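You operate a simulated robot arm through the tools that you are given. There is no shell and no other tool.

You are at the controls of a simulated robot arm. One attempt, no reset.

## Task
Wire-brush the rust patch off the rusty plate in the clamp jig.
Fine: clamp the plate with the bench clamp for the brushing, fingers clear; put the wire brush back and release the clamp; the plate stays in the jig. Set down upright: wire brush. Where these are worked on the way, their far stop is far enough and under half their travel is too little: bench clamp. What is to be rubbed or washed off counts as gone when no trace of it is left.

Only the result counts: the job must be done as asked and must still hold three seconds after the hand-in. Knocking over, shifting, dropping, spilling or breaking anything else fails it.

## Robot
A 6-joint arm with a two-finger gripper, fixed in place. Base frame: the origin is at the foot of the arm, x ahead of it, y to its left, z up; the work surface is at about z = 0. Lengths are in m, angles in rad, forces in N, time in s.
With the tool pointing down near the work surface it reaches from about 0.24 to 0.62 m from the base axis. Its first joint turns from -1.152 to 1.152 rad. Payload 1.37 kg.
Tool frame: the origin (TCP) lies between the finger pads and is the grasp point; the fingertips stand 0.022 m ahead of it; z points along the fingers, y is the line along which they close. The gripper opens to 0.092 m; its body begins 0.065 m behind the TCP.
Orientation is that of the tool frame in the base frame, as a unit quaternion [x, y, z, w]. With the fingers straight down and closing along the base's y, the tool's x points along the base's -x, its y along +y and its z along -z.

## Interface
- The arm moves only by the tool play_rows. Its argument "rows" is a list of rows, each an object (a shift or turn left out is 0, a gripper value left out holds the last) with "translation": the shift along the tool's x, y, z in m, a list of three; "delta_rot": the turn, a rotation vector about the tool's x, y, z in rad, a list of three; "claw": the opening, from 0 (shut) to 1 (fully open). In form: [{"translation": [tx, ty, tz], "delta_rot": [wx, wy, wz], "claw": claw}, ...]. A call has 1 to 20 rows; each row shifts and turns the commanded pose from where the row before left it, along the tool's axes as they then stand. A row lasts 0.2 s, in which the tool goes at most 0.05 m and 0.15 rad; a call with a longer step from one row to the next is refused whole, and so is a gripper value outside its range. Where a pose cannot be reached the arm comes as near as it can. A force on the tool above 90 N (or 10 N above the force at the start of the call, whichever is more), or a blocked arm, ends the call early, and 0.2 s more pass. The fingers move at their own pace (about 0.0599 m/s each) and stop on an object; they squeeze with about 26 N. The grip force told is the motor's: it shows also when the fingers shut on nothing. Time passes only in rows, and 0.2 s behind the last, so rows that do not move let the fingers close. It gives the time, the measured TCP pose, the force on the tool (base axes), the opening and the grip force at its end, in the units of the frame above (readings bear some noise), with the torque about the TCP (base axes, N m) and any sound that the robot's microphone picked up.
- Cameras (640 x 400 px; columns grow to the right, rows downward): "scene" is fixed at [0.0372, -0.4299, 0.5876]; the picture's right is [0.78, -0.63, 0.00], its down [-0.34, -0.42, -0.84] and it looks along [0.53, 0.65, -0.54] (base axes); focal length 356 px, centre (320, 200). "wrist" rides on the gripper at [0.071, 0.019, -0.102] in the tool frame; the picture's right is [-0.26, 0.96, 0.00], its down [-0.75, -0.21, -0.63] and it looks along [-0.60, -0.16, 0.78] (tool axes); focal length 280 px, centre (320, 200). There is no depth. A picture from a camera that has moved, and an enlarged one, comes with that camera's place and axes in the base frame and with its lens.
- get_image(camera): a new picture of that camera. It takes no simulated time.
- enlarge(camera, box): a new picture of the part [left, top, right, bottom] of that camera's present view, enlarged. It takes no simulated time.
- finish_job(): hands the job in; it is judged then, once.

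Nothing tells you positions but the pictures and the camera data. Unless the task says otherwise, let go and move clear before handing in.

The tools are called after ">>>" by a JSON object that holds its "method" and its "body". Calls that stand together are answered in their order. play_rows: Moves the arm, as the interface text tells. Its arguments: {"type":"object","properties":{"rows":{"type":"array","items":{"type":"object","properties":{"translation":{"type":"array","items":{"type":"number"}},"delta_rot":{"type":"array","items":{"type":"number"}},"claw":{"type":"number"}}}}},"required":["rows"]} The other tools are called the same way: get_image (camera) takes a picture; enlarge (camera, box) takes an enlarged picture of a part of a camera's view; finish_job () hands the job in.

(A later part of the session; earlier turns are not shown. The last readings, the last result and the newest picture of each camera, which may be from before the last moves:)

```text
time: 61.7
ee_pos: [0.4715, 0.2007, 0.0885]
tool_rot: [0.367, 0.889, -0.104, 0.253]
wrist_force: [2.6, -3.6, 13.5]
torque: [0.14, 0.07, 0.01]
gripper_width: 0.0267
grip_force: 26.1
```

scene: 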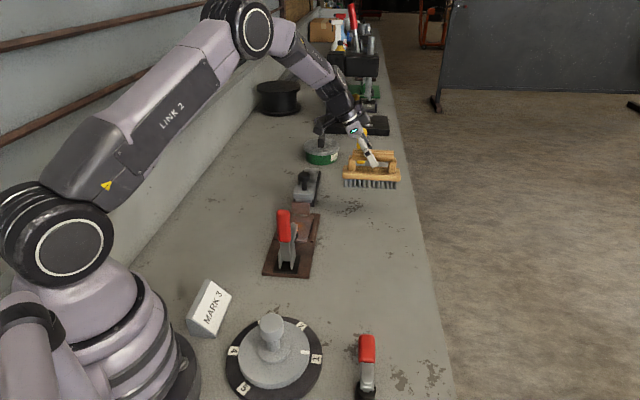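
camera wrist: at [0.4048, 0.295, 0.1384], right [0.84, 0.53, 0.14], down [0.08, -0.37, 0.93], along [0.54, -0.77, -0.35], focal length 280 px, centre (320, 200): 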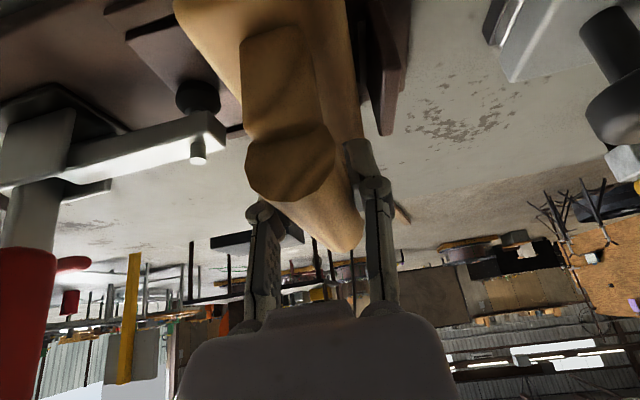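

>>> {"method": "play_rows", "body": {"rows": [{"translation": [0.006, 0, -0.0037], "claw": 0}, {"translation": [0.006, 0, -0.0037]}]}}

>>> {"method": "play_rows", "body": {"rows": [{"translation": [-0.006, 0, 0.0037], "claw": 0}, {"translation": [-0.006, 0, 0.0037]}, {"translation": [-0.006, 0, 0.0037]}, {"translation": [-0.006, 0, 0.0037]}]}}

>>> {"method": "play_rows", "body": {"rows": [{"translation": [0.006, 0, -0.0037], "claw": 0}, {"translation": [0.006, 0, -0.0037]}]}}

```text
time: 62.3
ee_pos: [0.4629, 0.2107, 0.0869]
tool_rot: [0.369, 0.889, -0.104, 0.251]
wrist_force: [5.1, -4.7, 13.8]
torque: [-0.12, -0.09, 0.02]
gripper_width: 0.0265
grip_force: 26.2
```

```text
time: 63.3
ee_pos: [0.4824, 0.1912, 0.0864]
tool_rot: [0.367, 0.889, -0.104, 0.251]
wrist_force: [-1.2, 0.3, 4.1]
torque: [0.31, 0.32, 0.0]
gripper_width: 0.0266
grip_force: 25.5
```

```text
time: 63.9
ee_pos: [0.4721, 0.2021, 0.0882]
tool_rot: [0.368, 0.889, -0.104, 0.252]
wrist_force: [1.2, -3.0, 4.4]
torque: [0.06, 0.04, -0.02]
gripper_width: 0.0262
grip_force: 26.3
```

The strokes held contact. I'll lift the brush clear and move it aside so the wrist camera can inspect the plate before I put the brush back.

>>> {"method": "play_rows", "body": {"rows": [{"translation": [-0.0026, 0, -0.0043], "claw": 0}, {"translation": [-0.0052, 0, -0.0085]}, {"translation": [-0.0052, 0, -0.0085]}, {"translation": [-0.0052, 0, -0.0085]}, {"translation": [-0.0052, 0, -0.0085]}, {"translation": [-0.0052, 0, -0.0085]}, {"translation": [-0.0052, 0, -0.0085]}, {"translation": [-0.0052, 0, -0.0085]}, {"translation": [-0.0052, 0, -0.0085]}, {"translation": [-0.0052, 0, -0.0085]}, {"translation": [-0.0052, 0, -0.0085]}, {"translation": [-0.0052, 0, -0.0085]}, {"translation": [-0.0052, 0, -0.0085]}]}}

>>> {"method": "enlarge", "body": {"camera": "scene", "box": [240, 120, 360, 260]}}

>>> {"method": "enlarge", "body": {"camera": "scene", "box": [280, 200, 330, 250]}}

```text
time: 66.7
ee_pos: [0.4711, 0.2013, 0.2107]
tool_rot: [0.367, 0.889, -0.104, 0.252]
wrist_force: [0.1, -0.8, -2.1]
torque: [0.0, -0.01, 0.01]
gripper_width: 0.0263
grip_force: 25.8
```

```text
2.86 times, centred on (300, 190) of scene
camera zoom: at [0.0372, -0.4298, 0.5876], right [0.78, -0.63, 0.0], down [-0.34, -0.42, -0.84], along [0.53, 0.65, -0.54], focal length 1018 px, centre (377, 229)
```

zoom: 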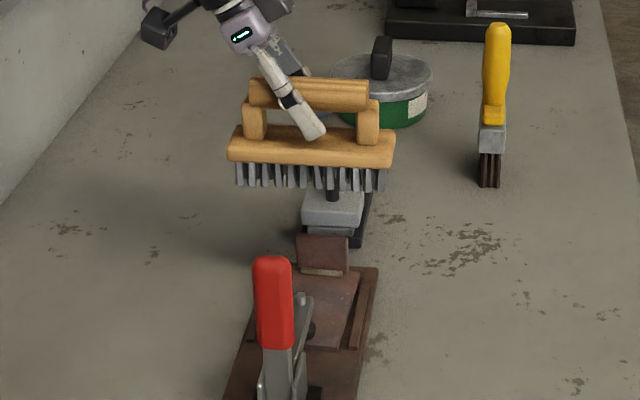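

```text
8.00 times, centred on (305, 225) of scene
camera zoom: at [0.0372, -0.4298, 0.5876], right [0.78, -0.63, 0.0], down [-0.34, -0.42, -0.84], along [0.53, 0.65, -0.54], focal length 2851 px, centre (440, 0)
```

zoom: 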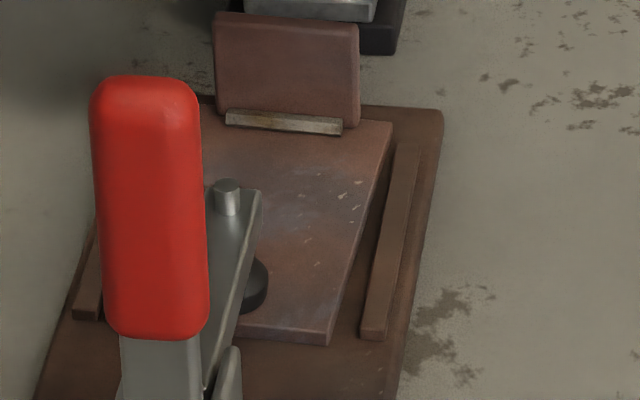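

The visible part is clean. I'll carry the brush sideways, away from the jig.

>>> {"method": "play_rows", "body": {"rows": [{"translation": [-0.0051, 0, 0.0031], "claw": 0}, {"translation": [-0.0102, 0, 0.0063]}, {"translation": [-0.0128, 0, 0.0078]}, {"translation": [-0.0128, 0, 0.0078]}, {"translation": [-0.0128, 0, 0.0078]}, {"translation": [-0.0128, 0, 0.0078]}, {"translation": [-0.0128, 0, 0.0078]}, {"translation": [-0.0128, 0, 0.0078]}, {"translation": [-0.0128, 0, 0.0078]}, {"translation": [-0.0128, 0, 0.0078]}, {"translation": [-0.0128, 0, 0.0078]}, {"translation": [-0.0128, 0, 0.0078]}, {"translation": [-0.0102, 0, 0.0063]}, {"translation": [-0.0051, 0, 0.0031]}]}}

>>> {"method": "play_rows", "body": {"rows": [{"delta_rot": [-0.0205, 0, -0.0335], "claw": 0}, {"delta_rot": [-0.041, 0, -0.0669]}, {"delta_rot": [-0.041, 0, -0.0669]}, {"delta_rot": [-0.041, 0, -0.0669]}, {"delta_rot": [-0.041, 0, -0.0669]}, {"delta_rot": [-0.041, 0, -0.0669]}, {"delta_rot": [-0.041, 0, -0.0669]}, {"delta_rot": [-0.041, 0, -0.0669]}, {"delta_rot": [-0.041, 0, -0.0669]}, {"delta_rot": [-0.041, 0, -0.0669]}, {"delta_rot": [-0.0205, 0, -0.0334]}]}}

>>> {"method": "play_rows", "body": {"rows": [{"delta_rot": [-0.0205, 0, -0.0335], "claw": 0}, {"delta_rot": [-0.041, 0, -0.0669]}, {"delta_rot": [-0.041, 0, -0.0669]}, {"delta_rot": [-0.041, 0, -0.0669]}, {"delta_rot": [-0.041, 0, -0.0669]}, {"delta_rot": [-0.041, 0, -0.0669]}, {"delta_rot": [-0.041, 0, -0.0669]}, {"delta_rot": [-0.041, 0, -0.0669]}, {"delta_rot": [-0.041, 0, -0.0669]}, {"delta_rot": [-0.041, 0, -0.0669]}, {"delta_rot": [-0.0205, 0, -0.0334]}]}}

>>> {"method": "get_image", "body": {"camera": "scene"}}

>>> {"method": "get_image", "body": {"camera": "wrist"}}

```text
time: 69.7
ee_pos: [0.6029, 0.0709, 0.213]
tool_rot: [0.368, 0.89, -0.104, 0.251]
wrist_force: [-0.4, 0.5, -2.1]
torque: [0.02, -0.01, 0.0]
gripper_width: 0.0262
grip_force: 26.4
```

```text
time: 72.1
ee_pos: [0.6014, 0.0693, 0.2116]
tool_rot: [-0.001, 0.962, 0.0, 0.272]
wrist_force: [0.2, 1.0, -1.7]
torque: [0.02, 0.01, -0.02]
gripper_width: 0.0262
grip_force: 25.4
```

```text
time: 74.5
ee_pos: [0.6028, 0.072, 0.2123]
tool_rot: [-0.369, 0.889, 0.103, 0.25]
wrist_force: [-0.3, 0.6, -2.1]
torque: [-0.03, -0.01, -0.01]
gripper_width: 0.0261
grip_force: 26.2
```

```text
taken
```

scene: 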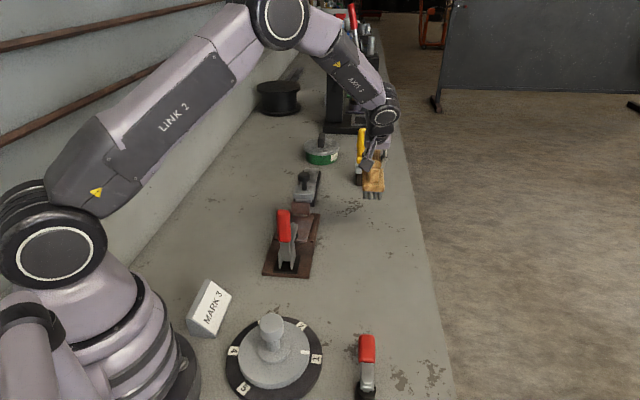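

```text
taken
camera wrist: at [0.5087, 0.0039, 0.2614], right [-0.52, 0.84, 0.14], down [0.37, 0.08, 0.93], along [0.77, 0.54, -0.35], focal length 280 px, centre (320, 200)
```

wrist: 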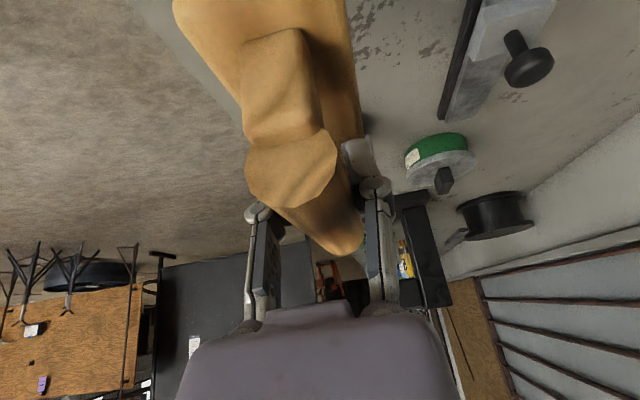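

I'll back away along the jig axis, off to its side, so the camera can see the plate.

>>> {"method": "play_rows", "body": {"rows": [{"translation": [0.0051, 0, -0.0031], "claw": 0}, {"translation": [0.0102, 0, -0.0063]}, {"translation": [0.0128, 0, -0.0078]}, {"translation": [0.0128, 0, -0.0078]}, {"translation": [0.0128, 0, -0.0078]}, {"translation": [0.0128, 0, -0.0078]}, {"translation": [0.0128, 0, -0.0078]}, {"translation": [0.0128, 0, -0.0078]}, {"translation": [0.0128, 0, -0.0078]}, {"translation": [0.0128, 0, -0.0078]}, {"translation": [0.0128, 0, -0.0078]}, {"translation": [0.0128, 0, -0.0078]}, {"translation": [0.0102, 0, -0.0063]}, {"translation": [0.0051, 0, -0.0031]}]}}

>>> {"method": "get_image", "body": {"camera": "wrist"}}

```text
time: 77.5
ee_pos: [0.4731, -0.0621, 0.2104]
tool_rot: [-0.368, 0.889, 0.103, 0.251]
wrist_force: [-0.4, -0.7, -2.2]
torque: [0.0, 0.03, 0.01]
gripper_width: 0.0263
grip_force: 26.1
```

```text
taken
camera wrist: at [0.3782, -0.1291, 0.2602], right [-0.52, 0.84, 0.14], down [0.37, 0.08, 0.93], along [0.77, 0.53, -0.35], focal length 280 px, centre (320, 200)
```

wrist: 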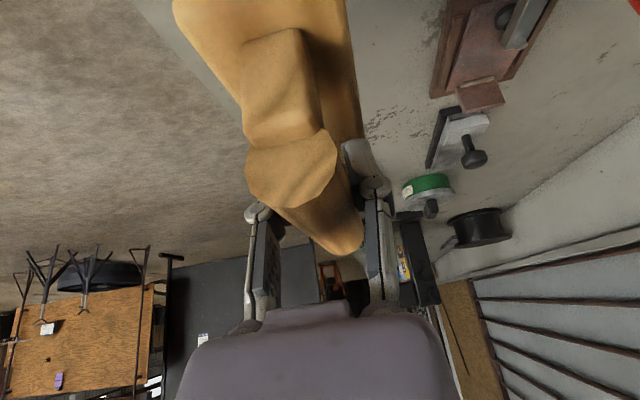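

>>> {"method": "enlarge", "body": {"camera": "wrist", "box": [420, 0, 570, 115]}}

>>> {"method": "enlarge", "body": {"camera": "wrist", "box": [460, 0, 530, 85]}}

```text
3.48 times, centred on (495, 58) of wrist
camera zoom: at [0.3782, -0.1291, 0.2602], right [-0.52, 0.84, 0.14], down [0.37, 0.08, 0.93], along [0.77, 0.53, -0.35], focal length 975 px, centre (-289, 696)
```

zoom: 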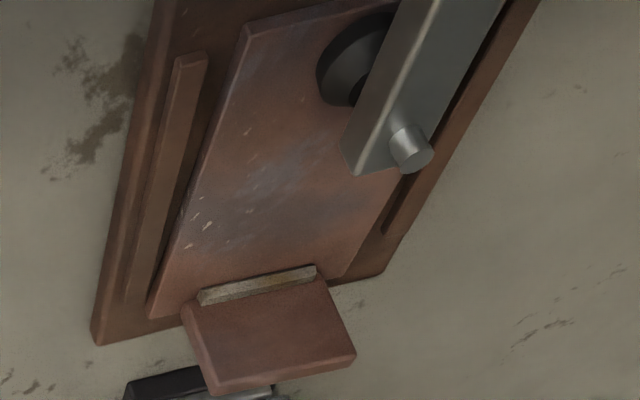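

```text
4.71 times, centred on (495, 42) of wrist
camera zoom: at [0.3782, -0.1291, 0.2602], right [-0.52, 0.84, 0.14], down [0.37, 0.08, 0.93], along [0.77, 0.53, -0.35], focal length 1320 px, centre (-504, 941)
```

zoom: 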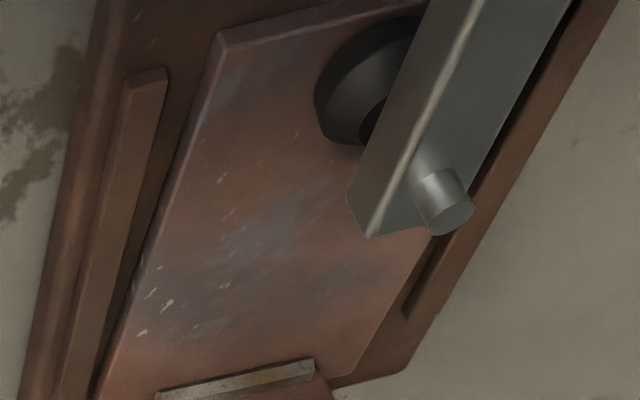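

No orange remains in view, and the foot sits flush on the plate. Now I'll take the brush back to its original spot, retracing the lift path.

>>> {"method": "play_rows", "body": {"rows": [{"translation": [-0.0064, 0.0003, 0.0039], "claw": 0}, {"translation": [-0.0128, 0.0005, 0.0078]}, {"translation": [-0.0128, 0.0005, 0.0078]}, {"translation": [-0.0128, 0.0005, 0.0078]}, {"translation": [-0.0128, 0.0005, 0.0078]}, {"translation": [-0.0128, 0.0005, 0.0078]}, {"translation": [-0.0128, 0.0005, 0.0078]}, {"translation": [-0.0128, 0.0005, 0.0078]}, {"translation": [-0.0128, 0.0005, 0.0078]}, {"translation": [-0.0128, 0.0005, 0.0078]}, {"translation": [-0.0128, 0.0005, 0.0078]}, {"translation": [-0.0128, 0.0005, 0.0078]}, {"translation": [-0.0128, 0.0005, 0.0078]}, {"translation": [-0.0128, 0.0005, 0.0078]}, {"translation": [-0.0064, 0.0002, 0.0039]}]}}

>>> {"method": "get_image", "body": {"camera": "scene"}}

>>> {"method": "get_image", "body": {"camera": "wrist"}}

```text
time: 80.7
ee_pos: [0.616, 0.0933, 0.2134]
tool_rot: [-0.369, 0.889, 0.104, 0.251]
wrist_force: [-0.3, -0.3, -2.6]
torque: [-0.02, 0.04, -0.01]
gripper_width: 0.0262
grip_force: 26.3
```

```text
taken
```

scene: 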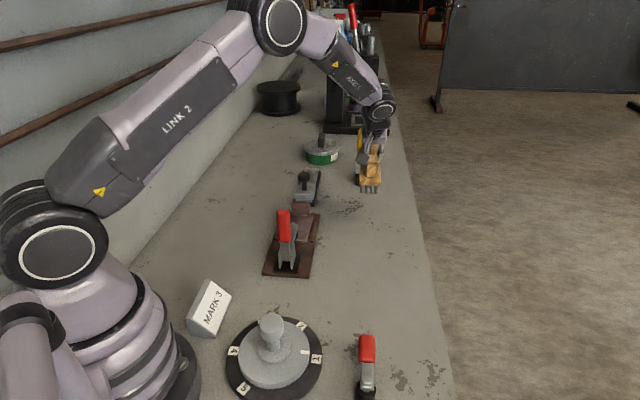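

```text
taken
camera wrist: at [0.5215, 0.0265, 0.2619], right [-0.52, 0.84, 0.14], down [0.37, 0.08, 0.93], along [0.77, 0.54, -0.35], focal length 280 px, centre (320, 200)
```

wrist: 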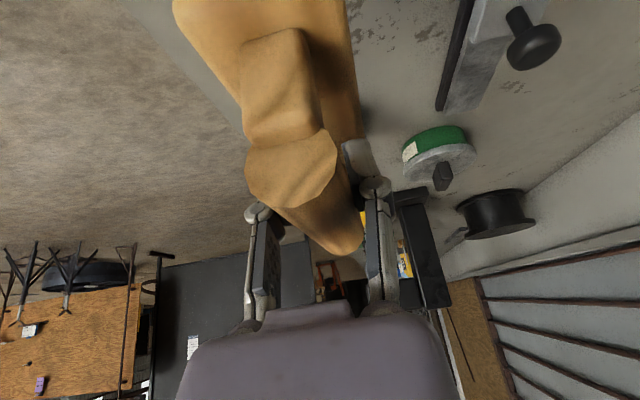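

Above the pick-up approach point. Retracing the diagonal descent.

>>> {"method": "play_rows", "body": {"rows": [{"translation": [-0.0008, 0, 0.0064], "claw": 0}, {"translation": [-0.0016, 0, 0.0127]}, {"translation": [-0.0016, 0, 0.0127]}, {"translation": [-0.0016, 0, 0.0127]}, {"translation": [-0.0016, 0, 0.0127]}, {"translation": [-0.0016, 0, 0.0127]}, {"translation": [-0.0016, 0, 0.0127]}, {"translation": [-0.0016, 0, 0.0127]}, {"translation": [-0.0016, 0, 0.0127]}, {"translation": [-0.0016, 0, 0.0127]}, {"translation": [-0.0016, 0, 0.0127]}, {"translation": [-0.0008, 0, 0.0064]}]}}

>>> {"method": "enlarge", "body": {"camera": "scene", "box": [340, 170, 400, 230]}}

>>> {"method": "get_image", "body": {"camera": "wrist"}}

```text
time: 83.3
ee_pos: [0.6778, 0.1544, 0.1012]
tool_rot: [-0.368, 0.889, 0.104, 0.251]
wrist_force: [0.3, 0.4, -1.3]
torque: [0.01, -0.01, 0.05]
gripper_width: 0.0257
grip_force: 25.5
```

```text
6.67 times, centred on (370, 200) of scene
camera zoom: at [0.0372, -0.4298, 0.5876], right [0.78, -0.63, 0.0], down [-0.34, -0.42, -0.84], along [0.53, 0.65, -0.54], focal length 2376 px, centre (-13, 200)
```

zoom: 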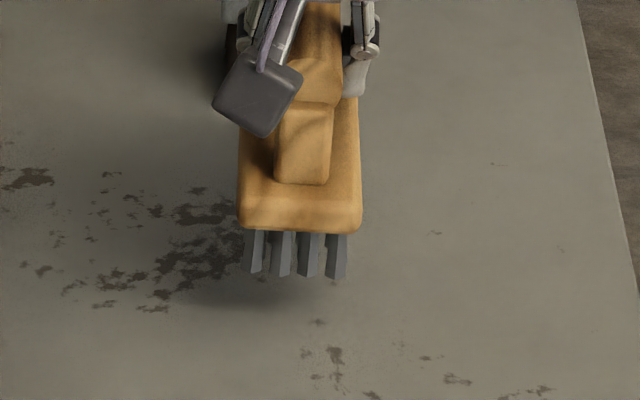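

```text
taken
camera wrist: at [0.5838, 0.0877, 0.1511], right [-0.52, 0.84, 0.14], down [0.37, 0.08, 0.93], along [0.77, 0.54, -0.35], focal length 280 px, centre (320, 200)
```

wrist: 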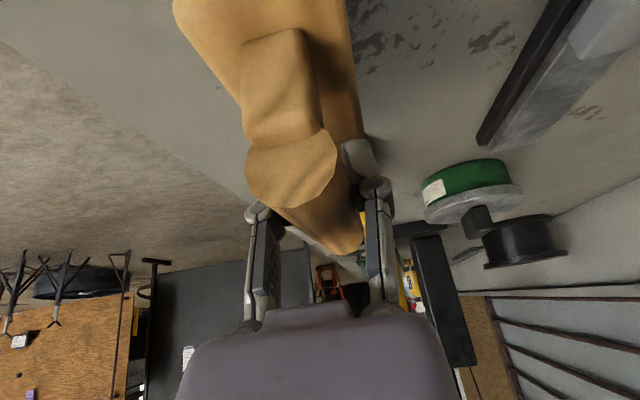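

The brush is about 29 mm above its resting spot and lined up. I'll lower it slowly to contact.

>>> {"method": "play_rows", "body": {"rows": [{"translation": [0.0021, 0, 0.0034], "claw": 0}, {"translation": [0.0021, 0, 0.0034]}, {"translation": [0.0021, 0, 0.0034]}, {"translation": [0.0021, 0, 0.0034]}, {"translation": [0.0021, 0, 0.0034]}, {"translation": [0.0021, 0, 0.0034]}]}}

>>> {"method": "play_rows", "body": {"rows": [{"translation": [0.001, 0, 0.0017], "claw": 0}, {"translation": [0, 0, 0]}]}}

>>> {"method": "enlarge", "body": {"camera": "scene", "box": [340, 170, 400, 230]}}

```text
time: 84.7
ee_pos: [0.6792, 0.1546, 0.0781]
tool_rot: [-0.367, 0.89, 0.103, 0.252]
wrist_force: [-0.6, -0.1, -2.1]
torque: [0.01, 0.01, 0.03]
gripper_width: 0.0261
grip_force: 26.1
```

```text
time: 85.3
ee_pos: [0.6782, 0.1539, 0.0775]
tool_rot: [-0.369, 0.889, 0.104, 0.251]
wrist_force: [-0.2, -0.9, -1.9]
torque: [0.01, 0.01, 0.0]
gripper_width: 0.0259
grip_force: 26.1
```

```text
6.67 times, centred on (370, 200) of scene
camera zoom: at [0.0372, -0.4298, 0.5876], right [0.78, -0.63, 0.0], down [-0.34, -0.42, -0.84], along [0.53, 0.65, -0.54], focal length 2376 px, centre (-13, 200)
```

zoom: 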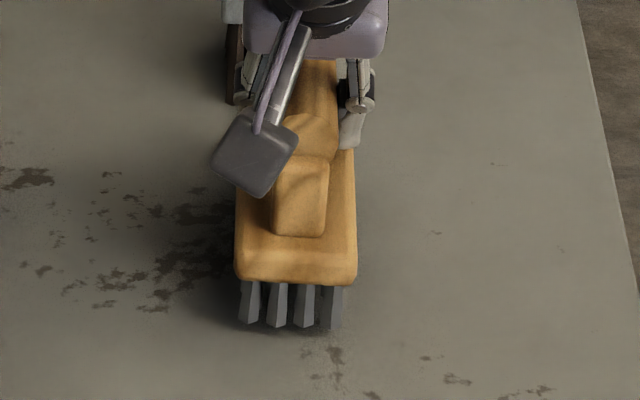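

>>> {"method": "play_rows", "body": {"rows": [{"translation": [0.001, 0, 0.0017], "claw": 0}, {"translation": [0, 0, 0]}]}}

>>> {"method": "play_rows", "body": {"rows": [{"translation": [0.0008, 0, 0.0013], "claw": 0}, {"translation": [0, 0, 0]}]}}

>>> {"method": "play_rows", "body": {"rows": [{"translation": [0.0005, 0, 0.00085], "claw": 0}, {"translation": [0, 0, 0]}]}}

```text
time: 85.9
ee_pos: [0.6782, 0.1544, 0.0758]
tool_rot: [-0.367, 0.889, 0.103, 0.252]
wrist_force: [-0.1, 0.3, -1.9]
torque: [-0.02, 0.01, -0.01]
gripper_width: 0.0261
grip_force: 26.2
```

```text
time: 86.5
ee_pos: [0.6781, 0.1535, 0.0735]
tool_rot: [-0.368, 0.889, 0.104, 0.251]
wrist_force: [0.4, -0.4, -1.9]
torque: [0.0, 0.0, 0.0]
gripper_width: 0.026
grip_force: 26.2
```

```text
time: 87.1
ee_pos: [0.6771, 0.1546, 0.0726]
tool_rot: [-0.368, 0.889, 0.104, 0.251]
wrist_force: [0.0, -0.4, -2.1]
torque: [-0.01, -0.04, -0.01]
gripper_width: 0.0263
grip_force: 26.1
```

>>> {"method": "play_rows", "body": {"rows": [{"translation": [0.0005, 0, 0.00085], "claw": 0}, {"translation": [0, 0, 0]}]}}

>>> {"method": "play_rows", "body": {"rows": [{"translation": [0.0005, 0, 0.00085], "claw": 0}, {"translation": [0, 0, 0]}]}}

>>> {"method": "play_rows", "body": {"rows": [{"translation": [0.0005, 0, 0.00085], "claw": 0}, {"translation": [0, 0, 0]}]}}

```text
time: 87.7
ee_pos: [0.6772, 0.155, 0.0725]
tool_rot: [-0.368, 0.89, 0.103, 0.251]
wrist_force: [0.6, -0.4, -2.5]
torque: [-0.01, -0.03, -0.04]
gripper_width: 0.0263
grip_force: 26.2
```

```text
time: 88.3
ee_pos: [0.678, 0.1542, 0.0693]
tool_rot: [-0.368, 0.889, 0.103, 0.251]
wrist_force: [0.3, -0.3, -2.8]
torque: [-0.02, -0.01, -0.02]
gripper_width: 0.026
grip_force: 25.9
```

```text
time: 88.9
ee_pos: [0.6773, 0.1539, 0.0698]
tool_rot: [-0.368, 0.89, 0.103, 0.251]
wrist_force: [-0.4, -0.3, -1.4]
torque: [0.07, 0.0, 0.01]
gripper_width: 0.026
grip_force: 26.4
```

>>> {"method": "play_rows", "body": {"rows": [{"translation": [0.0004, 0, 0.0007], "claw": 0}, {"translation": [0, 0, 0]}]}}

>>> {"method": "enlarge", "body": {"camera": "scene", "box": [340, 170, 400, 230]}}

>>> {"method": "get_image", "body": {"camera": "wrist"}}

```text
time: 89.5
ee_pos: [0.678, 0.1547, 0.0695]
tool_rot: [-0.369, 0.889, 0.104, 0.251]
wrist_force: [-0.9, 0.0, 3.2]
torque: [0.16, -0.15, 0.06]
gripper_width: 0.0261
grip_force: 26.6
```

```text
6.67 times, centred on (370, 200) of scene
camera zoom: at [0.0371, -0.4299, 0.5876], right [0.78, -0.63, 0.0], down [-0.34, -0.42, -0.84], along [0.53, 0.65, -0.54], focal length 2376 px, centre (-13, 200)
```

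zoom: 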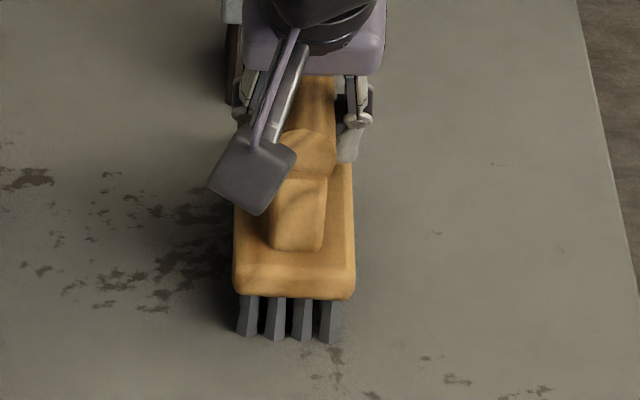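

```text
taken
camera wrist: at [0.5838, 0.0878, 0.1182], right [-0.52, 0.84, 0.14], down [0.37, 0.08, 0.93], along [0.77, 0.54, -0.35], focal length 280 px, centre (320, 200)
```

wrist: 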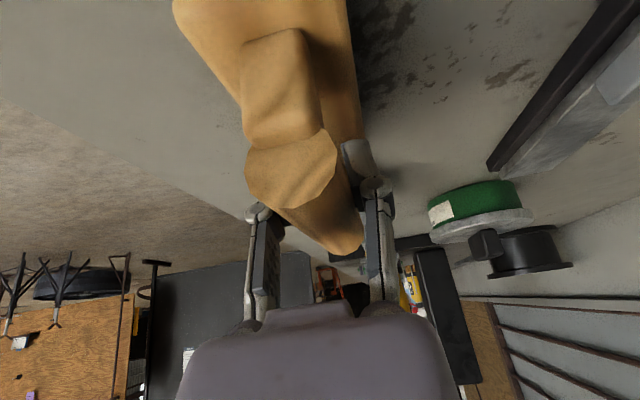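

The far end touches first, so there's a slight pitch. I'll press a touch more so the brush settles flat, then release.

>>> {"method": "play_rows", "body": {"rows": [{"translation": [0.0005, 0, 0.00085], "claw": 0}, {"translation": [0, 0, 0]}]}}

>>> {"method": "play_rows", "body": {"rows": [{"translation": [0.0004, 0, 0.0007], "claw": 0}, {"translation": [0, 0, 0]}]}}

```text
time: 90.1
ee_pos: [0.6786, 0.1554, 0.0681]
tool_rot: [-0.368, 0.889, 0.103, 0.253]
wrist_force: [-2.0, -1.8, 10.7]
torque: [0.3, -0.31, 0.04]
gripper_width: 0.0273
grip_force: 25.9
```

```text
time: 90.7
ee_pos: [0.6778, 0.1555, 0.067]
tool_rot: [-0.368, 0.889, 0.103, 0.252]
wrist_force: [3.4, 1.2, 9.0]
torque: [0.1, -0.04, -0.02]
gripper_width: 0.0283
grip_force: 25.8
```

The torque has dropped, so the brush is flat on the bench. Releasing and retreating along the tool axis.

>>> {"method": "play_rows", "body": {"rows": [{"claw": 0.5}, {"claw": 0.75}, {"claw": 0.75}, {"claw": 0.75}]}}

>>> {"method": "enlarge", "body": {"camera": "scene", "box": [340, 170, 400, 230]}}

>>> {"method": "get_image", "body": {"camera": "wrist"}}

```text
time: 91.7
ee_pos: [0.6778, 0.155, 0.0671]
tool_rot: [-0.368, 0.889, 0.104, 0.252]
wrist_force: [0.1, 0.1, 1.1]
torque: [-0.01, -0.02, 0.01]
gripper_width: 0.0687
grip_force: 0.0
```

```text
6.67 times, centred on (370, 200) of scene
camera zoom: at [0.0372, -0.4299, 0.5876], right [0.78, -0.63, 0.0], down [-0.34, -0.42, -0.84], along [0.53, 0.65, -0.54], focal length 2376 px, centre (-13, 200)
```

zoom: 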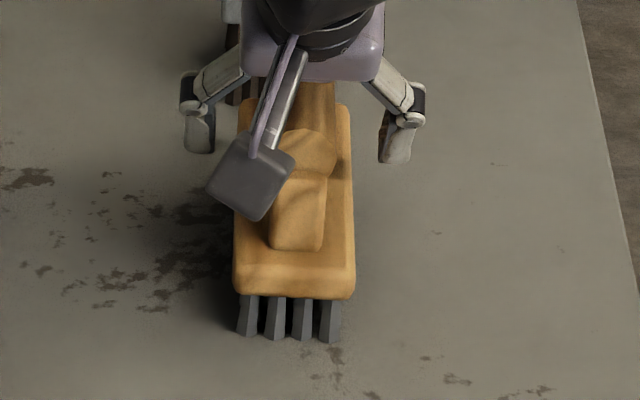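

```text
taken
camera wrist: at [0.5839, 0.0884, 0.1152], right [-0.52, 0.84, 0.14], down [0.37, 0.08, 0.93], along [0.77, 0.54, -0.35], focal length 280 px, centre (320, 200)
```

wrist: 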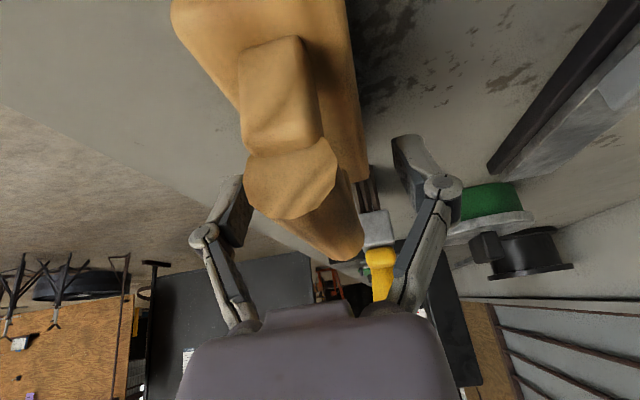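

The brush is upright back on its original spot. I'll retreat along the tool axis and then go check the plate closely.

>>> {"method": "play_rows", "body": {"rows": [{"translation": [0, 0, -0.02]}, {"translation": [0, 0, -0.035]}, {"translation": [0, 0, -0.04]}, {"translation": [0, 0, -0.04]}, {"translation": [0, 0, -0.04]}]}}

>>> {"method": "enlarge", "body": {"camera": "scene", "box": [320, 120, 420, 230]}}

```text
time: 92.9
ee_pos: [0.6112, 0.0891, 0.2141]
tool_rot: [-0.369, 0.889, 0.104, 0.251]
wrist_force: [0.8, -0.6, 0.5]
torque: [0.01, 0.02, 0.0]
gripper_width: 0.0687
grip_force: 0.0
```

```text
3.64 times, centred on (370, 175) of scene
camera zoom: at [0.0372, -0.4298, 0.5876], right [0.78, -0.63, 0.0], down [-0.34, -0.42, -0.84], along [0.53, 0.65, -0.54], focal length 1296 px, centre (138, 291)
```

zoom: 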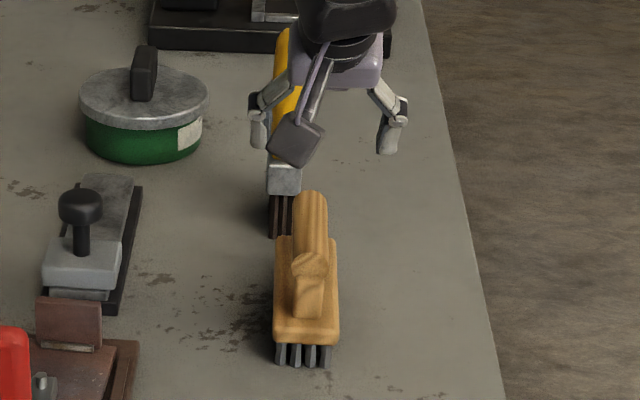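

The brush stands properly. I'll straighten the tool and move to where I can inspect the plate from above.

>>> {"method": "play_rows", "body": {"rows": [{"translation": [0.0256, 0, -0.0157]}, {"translation": [0.0256, 0, -0.0157]}, {"delta_rot": [0, 0.1375, 0]}, {"delta_rot": [0, 0.1375, 0]}, {"delta_rot": [0, 0.1375, 0]}, {"delta_rot": [0, 0.1375, 0]}, {"translation": [0, 0, -0.04]}, {"translation": [-0.001, 0.0415, 0]}, {"translation": [-0.001, 0.0415, 0]}, {"translation": [-0.001, 0.0415, 0]}, {"translation": [-0.001, 0.0415, 0]}, {"translation": [-0.001, 0.0415, 0]}, {"translation": [-0.001, 0.0415, 0]}, {"translation": [-0.001, 0.0415, 0]}]}}

>>> {"method": "play_rows", "body": {"rows": [{"translation": [0, 0, 0.005], "delta_rot": [0, 0, 0.131]}, {"translation": [0, 0, 0.005], "delta_rot": [0, 0, 0.131]}, {"translation": [0, 0, 0.005], "delta_rot": [0, 0, 0.131]}, {"translation": [0, 0, 0.005], "delta_rot": [0, 0, 0.131]}, {"translation": [0, 0, 0.005], "delta_rot": [0, 0, 0.131]}, {"translation": [0, 0, 0.005], "delta_rot": [0, 0, 0.131]}]}}

>>> {"method": "get_image", "body": {"camera": "wrist"}}

>>> {"method": "get_image", "body": {"camera": "scene"}}

```text
time: 95.9
ee_pos: [0.3678, 0.2595, 0.2554]
tool_rot: [-0.382, 0.924, -0.001, 0.001]
wrist_force: [-0.7, 0.8, 0.2]
torque: [0.0, 0.02, 0.0]
gripper_width: 0.0688
grip_force: 0.1
```

```text
time: 97.3
ee_pos: [0.3706, 0.2573, 0.2259]
tool_rot: [0.003, 1.0, 0.0, 0.002]
wrist_force: [-0.4, -0.4, 0.1]
torque: [0.01, -0.01, 0.02]
gripper_width: 0.0691
grip_force: 0.0
```

```text
taken
camera wrist: at [0.2996, 0.277, 0.3267], right [0.27, 0.96, 0.0], down [0.75, -0.21, 0.63], along [0.6, -0.17, -0.78], focal length 280 px, centre (320, 200)
```

wrist: 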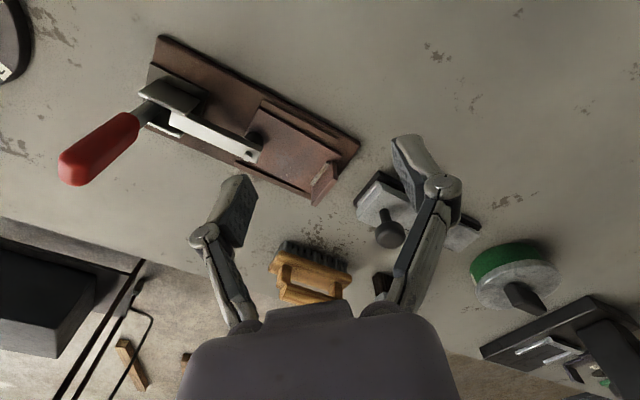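

```text
taken
```

scene: 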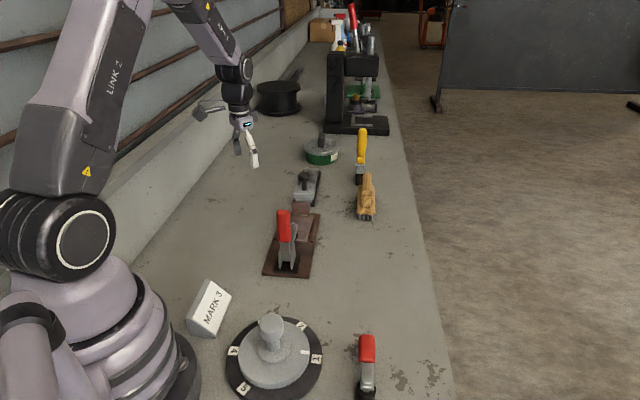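

>>> {"method": "enlarge", "body": {"camera": "wrist", "box": [230, 90, 370, 210]}}

>>> {"method": "enlarge", "body": {"camera": "wrist", "box": [240, 100, 310, 180]}}

>>> {"method": "enlarge", "body": {"camera": "wrist", "box": [130, 30, 280, 190]}}

```text
3.33 times, centred on (300, 150) of wrist
camera zoom: at [0.2996, 0.277, 0.3267], right [0.27, 0.96, 0.0], down [0.75, -0.21, 0.63], along [0.6, -0.17, -0.78], focal length 935 px, centre (387, 367)
```

zoom: 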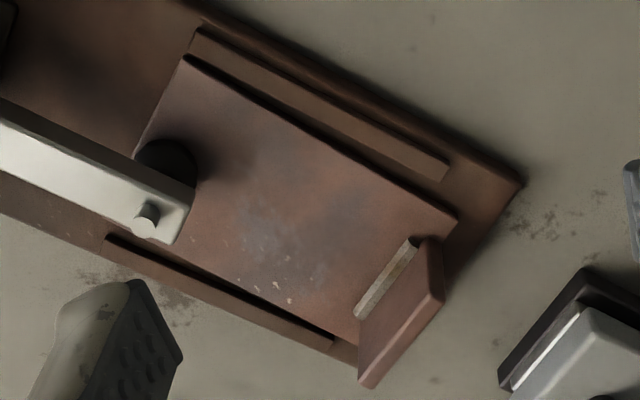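

```text
5.00 times, centred on (275, 140) of wrist
camera zoom: at [0.2996, 0.277, 0.3267], right [0.27, 0.96, 0.0], down [0.75, -0.21, 0.63], along [0.6, -0.17, -0.78], focal length 1402 px, centre (545, 500)
```

zoom: 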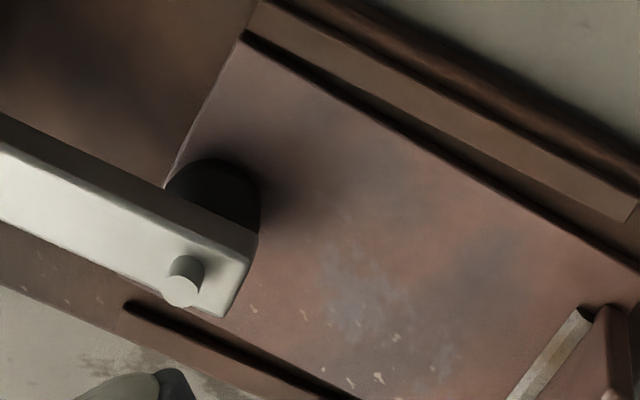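

```text
2.50 times, centred on (205, 110) of wrist
camera zoom: at [0.2996, 0.277, 0.3267], right [0.27, 0.96, 0.0], down [0.75, -0.21, 0.63], along [0.6, -0.17, -0.78], focal length 701 px, centre (608, 425)
```

zoom: 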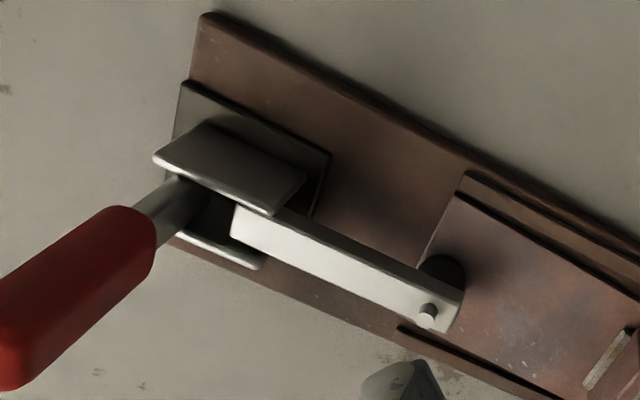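

The plate is clean with no orange left anywhere. Now I'll release the clamp by moving in front of the handle with closed fingers and pushing it back to its open position.

>>> {"method": "play_rows", "body": {"rows": [{"translation": [0, 0, -0.03], "claw": 0}, {"translation": [-0.0093, -0.042, 0]}, {"translation": [-0.0093, -0.042, 0]}, {"translation": [-0.0094, -0.0422, 0]}, {"delta_rot": [0, 0, -0.131]}, {"delta_rot": [0, 0, -0.131]}, {"delta_rot": [0, 0, -0.131]}, {"delta_rot": [0, 0, -0.131]}, {"delta_rot": [0, 0, -0.131]}, {"delta_rot": [0, 0, -0.131]}]}}

>>> {"method": "get_image", "body": {"camera": "wrist"}}

>>> {"method": "enlarge", "body": {"camera": "scene", "box": [230, 130, 350, 280]}}

```text
time: 99.5
ee_pos: [0.3974, 0.1306, 0.2562]
tool_rot: [-0.383, 0.924, -0.001, 0.001]
wrist_force: [-0.6, -0.3, -0.3]
torque: [0.01, 0.0, 0.02]
gripper_width: 0.0001
grip_force: 26.4
```

```text
taken
camera wrist: at [0.3341, 0.0951, 0.3567], right [-0.5, 0.87, 0.0], down [0.68, 0.39, 0.63], along [0.54, 0.31, -0.78], focal length 280 px, centre (320, 200)
```

wrist: 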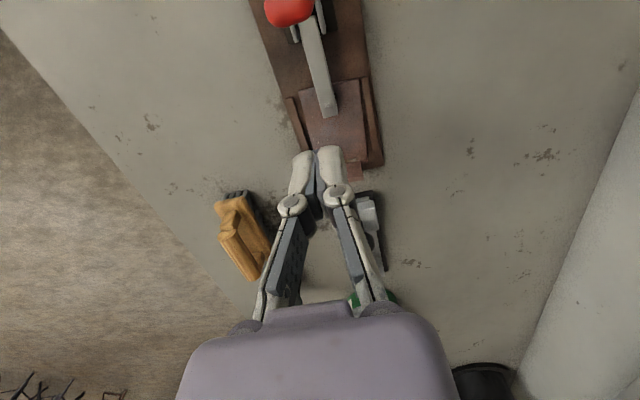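

```text
2.67 times, centred on (290, 205) of scene
camera zoom: at [0.0372, -0.4299, 0.5876], right [0.78, -0.63, 0.0], down [-0.34, -0.42, -0.84], along [0.53, 0.65, -0.54], focal length 950 px, centre (400, 187)
```

zoom: 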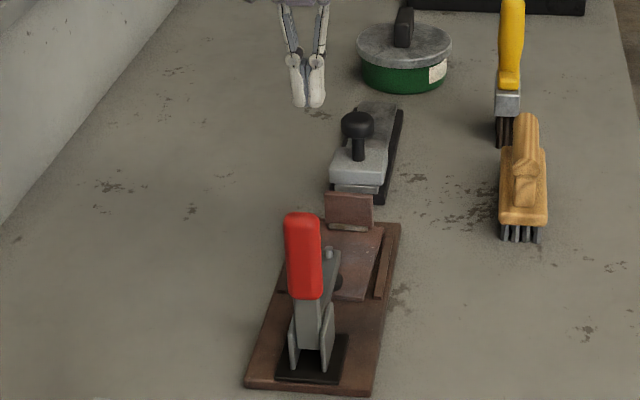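

I'm in front of the handle and aligned. Lowering to handle height.

>>> {"method": "play_rows", "body": {"rows": [{"translation": [0, 0, 0.031]}, {"translation": [0, 0, 0.031]}, {"translation": [0, 0, 0.032]}]}}

>>> {"method": "enlarge", "body": {"camera": "scene", "box": [230, 150, 350, 290]}}

>>> {"method": "get_image", "body": {"camera": "wrist"}}

```text
time: 100.3
ee_pos: [0.3966, 0.1318, 0.1613]
tool_rot: [-0.382, 0.924, -0.001, 0.001]
wrist_force: [-1.0, -0.2, 0.0]
torque: [-0.02, -0.02, 0.01]
gripper_width: 0.0
grip_force: 26.0
```

```text
2.86 times, centred on (290, 220) of scene
camera zoom: at [0.0371, -0.4299, 0.5876], right [0.78, -0.63, 0.0], down [-0.34, -0.42, -0.84], along [0.53, 0.65, -0.54], focal length 1018 px, centre (406, 143)
```

zoom: 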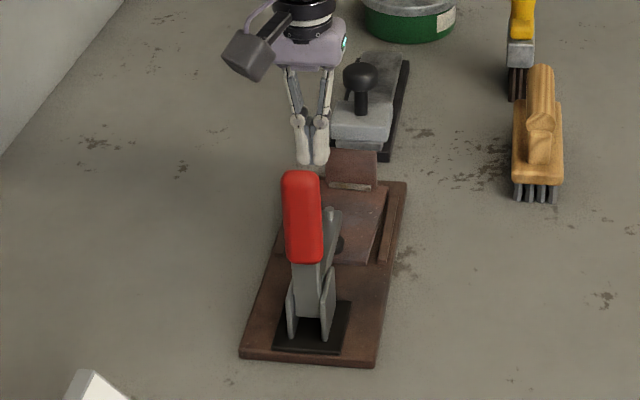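

```text
taken
camera wrist: at [0.3333, 0.0955, 0.2624], right [-0.5, 0.87, 0.0], down [0.68, 0.39, 0.63], along [0.54, 0.31, -0.78], focal length 280 px, centre (320, 200)
```

wrist: 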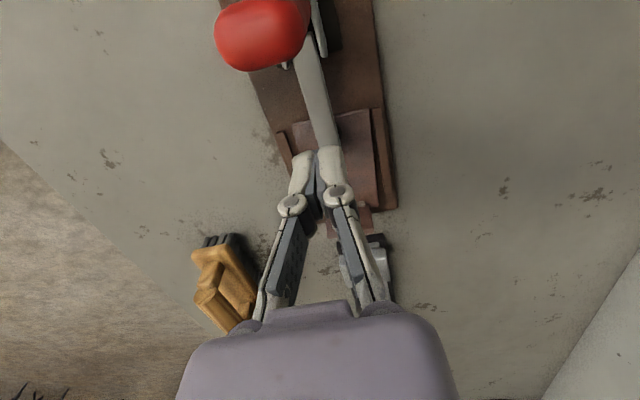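

>>> {"method": "play_rows", "body": {"rows": [{"translation": [0.014, 0, 0]}, {"translation": [0.012, 0, 0]}, {"translation": [0.006, 0, 0.0005]}, {"translation": [0.006, 0, 0.001]}, {"translation": [0.006, 0, 0.001]}]}}

>>> {"method": "enlarge", "body": {"camera": "scene", "box": [230, 150, 350, 290]}}

```text
time: 101.5
ee_pos: [0.3671, 0.1018, 0.158]
tool_rot: [-0.383, 0.924, -0.001, 0.001]
wrist_force: [0.8, 2.0, 0.5]
torque: [0.05, -0.01, -0.02]
gripper_width: 0.0
grip_force: 26.3
```

```text
2.86 times, centred on (290, 220) of scene
camera zoom: at [0.0372, -0.4298, 0.5876], right [0.78, -0.63, 0.0], down [-0.34, -0.42, -0.84], along [0.53, 0.65, -0.54], focal length 1018 px, centre (406, 143)
```

zoom: 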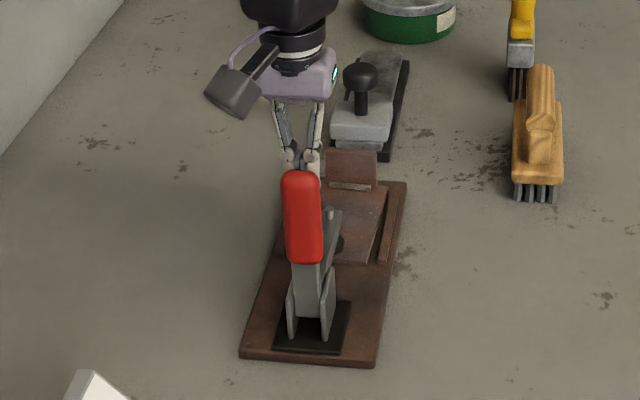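

The fingers are just touching the handle. I'll keep pushing back along the arc.

>>> {"method": "play_rows", "body": {"rows": [{"translation": [0.007, 0, 0.001]}, {"translation": [0.007, 0, 0.002]}, {"translation": [0.007, 0, 0.002]}, {"translation": [0.007, 0, 0.003]}]}}

>>> {"method": "enlarge", "body": {"camera": "scene", "box": [230, 150, 350, 290]}}

>>> {"method": "get_image", "body": {"camera": "wrist"}}

```text
time: 102.5
ee_pos: [0.3475, 0.0806, 0.1513]
tool_rot: [-0.382, 0.924, -0.001, 0.0]
wrist_force: [0.6, 1.2, 1.5]
torque: [-0.02, -0.02, -0.01]
gripper_width: 0.0
grip_force: 25.9
```

```text
2.86 times, centred on (290, 220) of scene
camera zoom: at [0.0372, -0.4298, 0.5876], right [0.78, -0.63, 0.0], down [-0.34, -0.42, -0.84], along [0.53, 0.65, -0.54], focal length 1018 px, centre (406, 143)
```

zoom: 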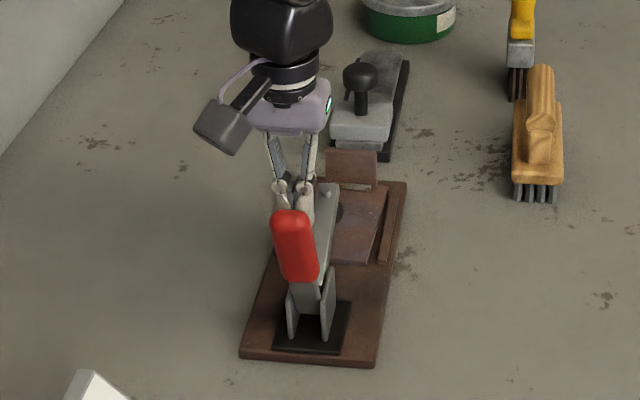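

```text
taken
camera wrist: at [0.2829, 0.0442, 0.2522], right [-0.5, 0.87, 0.0], down [0.68, 0.39, 0.63], along [0.54, 0.31, -0.78], focal length 280 px, centre (320, 200)
```

wrist: 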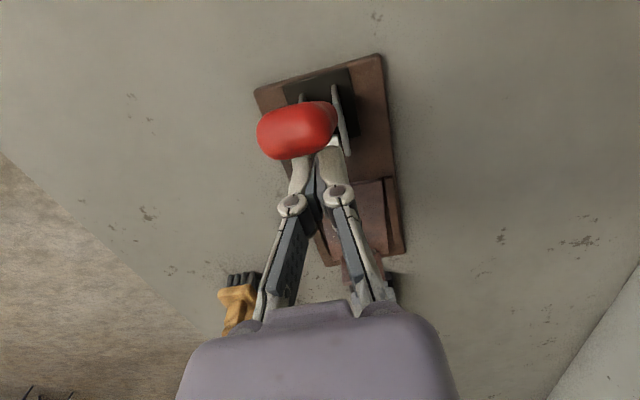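

It swings back easily. Continuing backward and down.

>>> {"method": "play_rows", "body": {"rows": [{"translation": [0.0045, 0, 0.003]}, {"translation": [0.0045, 0, 0.003]}, {"translation": [0.0076, 0, 0.006]}, {"translation": [0.0076, 0, 0.006]}]}}

>>> {"method": "enlarge", "body": {"camera": "scene", "box": [230, 150, 350, 290]}}

>>> {"method": "get_image", "body": {"camera": "wrist"}}

```text
time: 103.5
ee_pos: [0.3292, 0.0637, 0.132]
tool_rot: [-0.382, 0.924, -0.001, 0.0]
wrist_force: [0.5, 1.6, 0.7]
torque: [0.04, -0.03, 0.02]
gripper_width: 0.0002
grip_force: 26.0
```

```text
2.86 times, centred on (290, 220) of scene
camera zoom: at [0.0372, -0.4298, 0.5876], right [0.78, -0.63, 0.0], down [-0.34, -0.42, -0.84], along [0.53, 0.65, -0.54], focal length 1018 px, centre (406, 143)
```

zoom: 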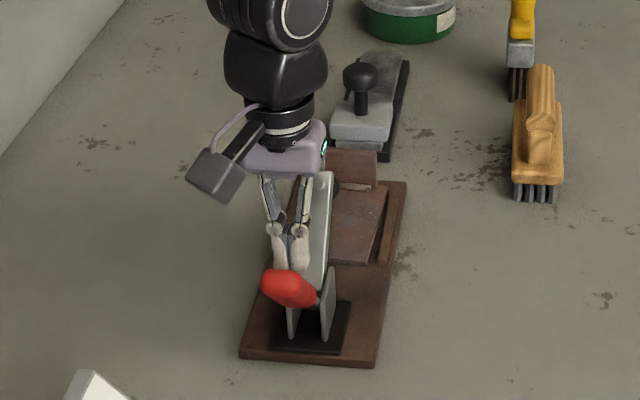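

```text
taken
camera wrist: at [0.2659, 0.0273, 0.233], right [-0.5, 0.87, 0.0], down [0.68, 0.39, 0.63], along [0.54, 0.31, -0.78], focal length 280 px, centre (320, 200)
```

wrist: 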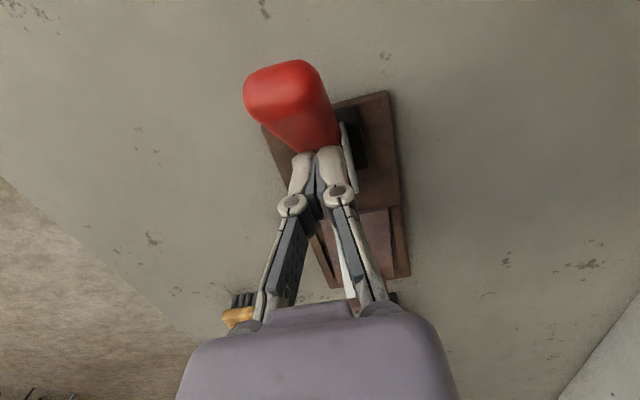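

Nearly back to its original position; a bit more to go.

>>> {"method": "play_rows", "body": {"rows": [{"translation": [0.0043, 0, 0.0048]}, {"translation": [0.0043, 0, 0.0048]}, {"translation": [0.0043, 0, 0.0048]}]}}

>>> {"method": "enlarge", "body": {"camera": "scene", "box": [230, 150, 350, 290]}}

>>> {"method": "get_image", "body": {"camera": "wrist"}}

```text
time: 104.3
ee_pos: [0.3214, 0.056, 0.1198]
tool_rot: [-0.382, 0.924, 0.0, 0.002]
wrist_force: [1.4, 8.9, 13.3]
torque: [0.17, 0.0, 0.01]
gripper_width: 0.0
grip_force: 26.2
```

```text
2.86 times, centred on (290, 220) of scene
camera zoom: at [0.0371, -0.4298, 0.5876], right [0.78, -0.63, 0.0], down [-0.34, -0.42, -0.84], along [0.53, 0.65, -0.54], focal length 1018 px, centre (406, 143)
```

zoom: 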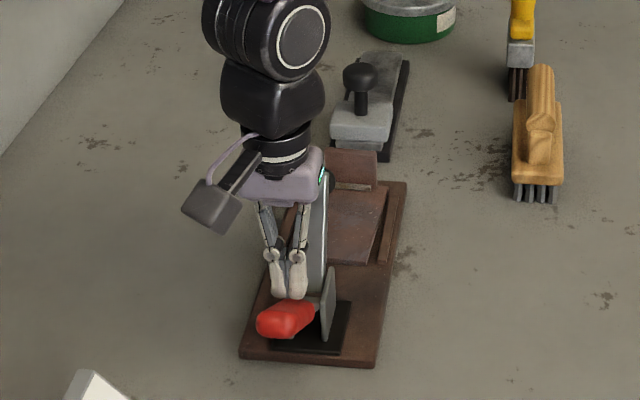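

```text
taken
camera wrist: at [0.2568, 0.0183, 0.2198], right [-0.5, 0.87, 0.0], down [0.67, 0.39, 0.63], along [0.55, 0.31, -0.78], focal length 280 px, centre (320, 200)
```

wrist: 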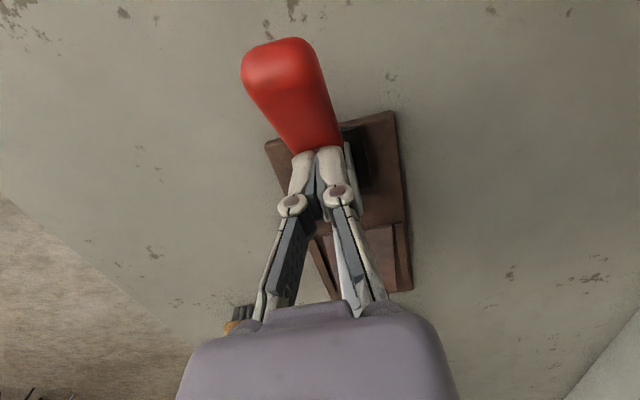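

The handle has reached its open stop (about 16 N) and matches its original position. I'll rise clear and check everything.

>>> {"method": "play_rows", "body": {"rows": [{"translation": [0, 0, -0.02]}, {"translation": [0, 0, -0.04]}, {"translation": [0, 0, -0.045]}, {"translation": [0, 0, -0.045]}, {"translation": [0, 0, -0.045]}]}}

>>> {"method": "get_image", "body": {"camera": "wrist"}}

>>> {"method": "enlarge", "body": {"camera": "scene", "box": [255, 195, 335, 285]}}

>>> {"method": "get_image", "body": {"camera": "scene"}}

```text
time: 105.5
ee_pos: [0.3195, 0.0544, 0.316]
tool_rot: [-0.382, 0.924, 0.0, 0.0]
wrist_force: [0.2, 0.4, -0.7]
torque: [0.01, -0.03, -0.02]
gripper_width: 0.0
grip_force: 26.2
```

```text
taken
camera wrist: at [0.2558, 0.018, 0.4167], right [-0.5, 0.87, 0.0], down [0.68, 0.39, 0.63], along [0.54, 0.31, -0.78], focal length 280 px, centre (320, 200)
```

wrist: 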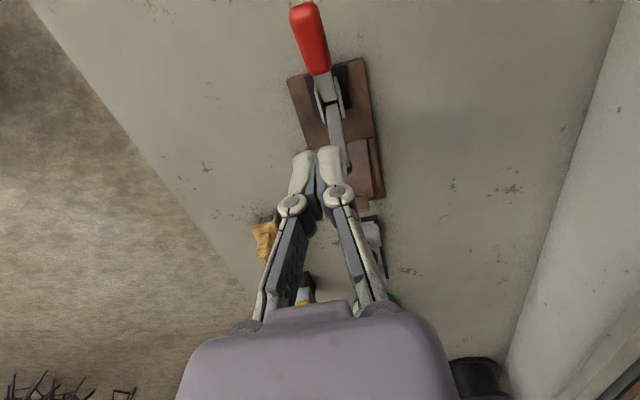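

```text
4.44 times, centred on (295, 240) of scene
camera zoom: at [0.0372, -0.4299, 0.5876], right [0.78, -0.63, 0.0], down [-0.34, -0.42, -0.84], along [0.53, 0.65, -0.54], focal length 1584 px, centre (431, 22)
```

zoom: 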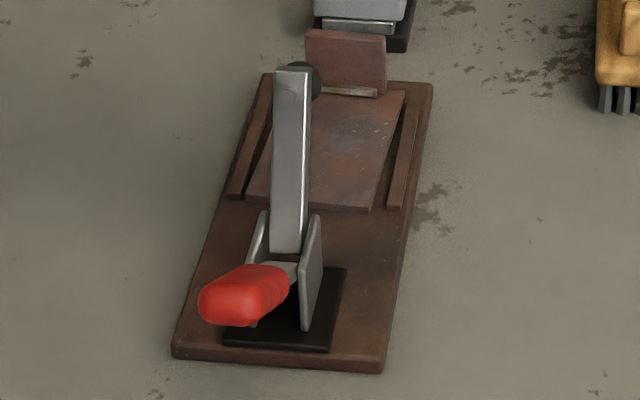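

```text
taken
```

scene: 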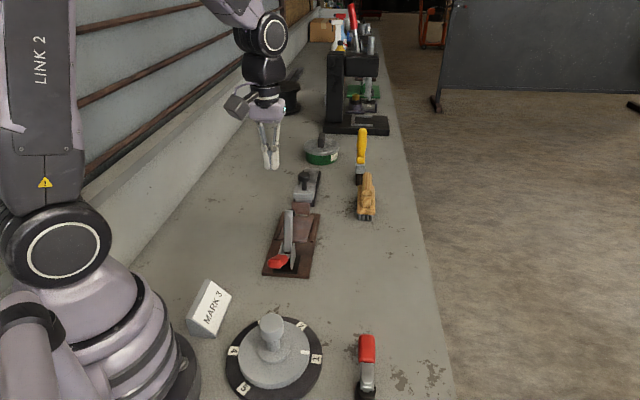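

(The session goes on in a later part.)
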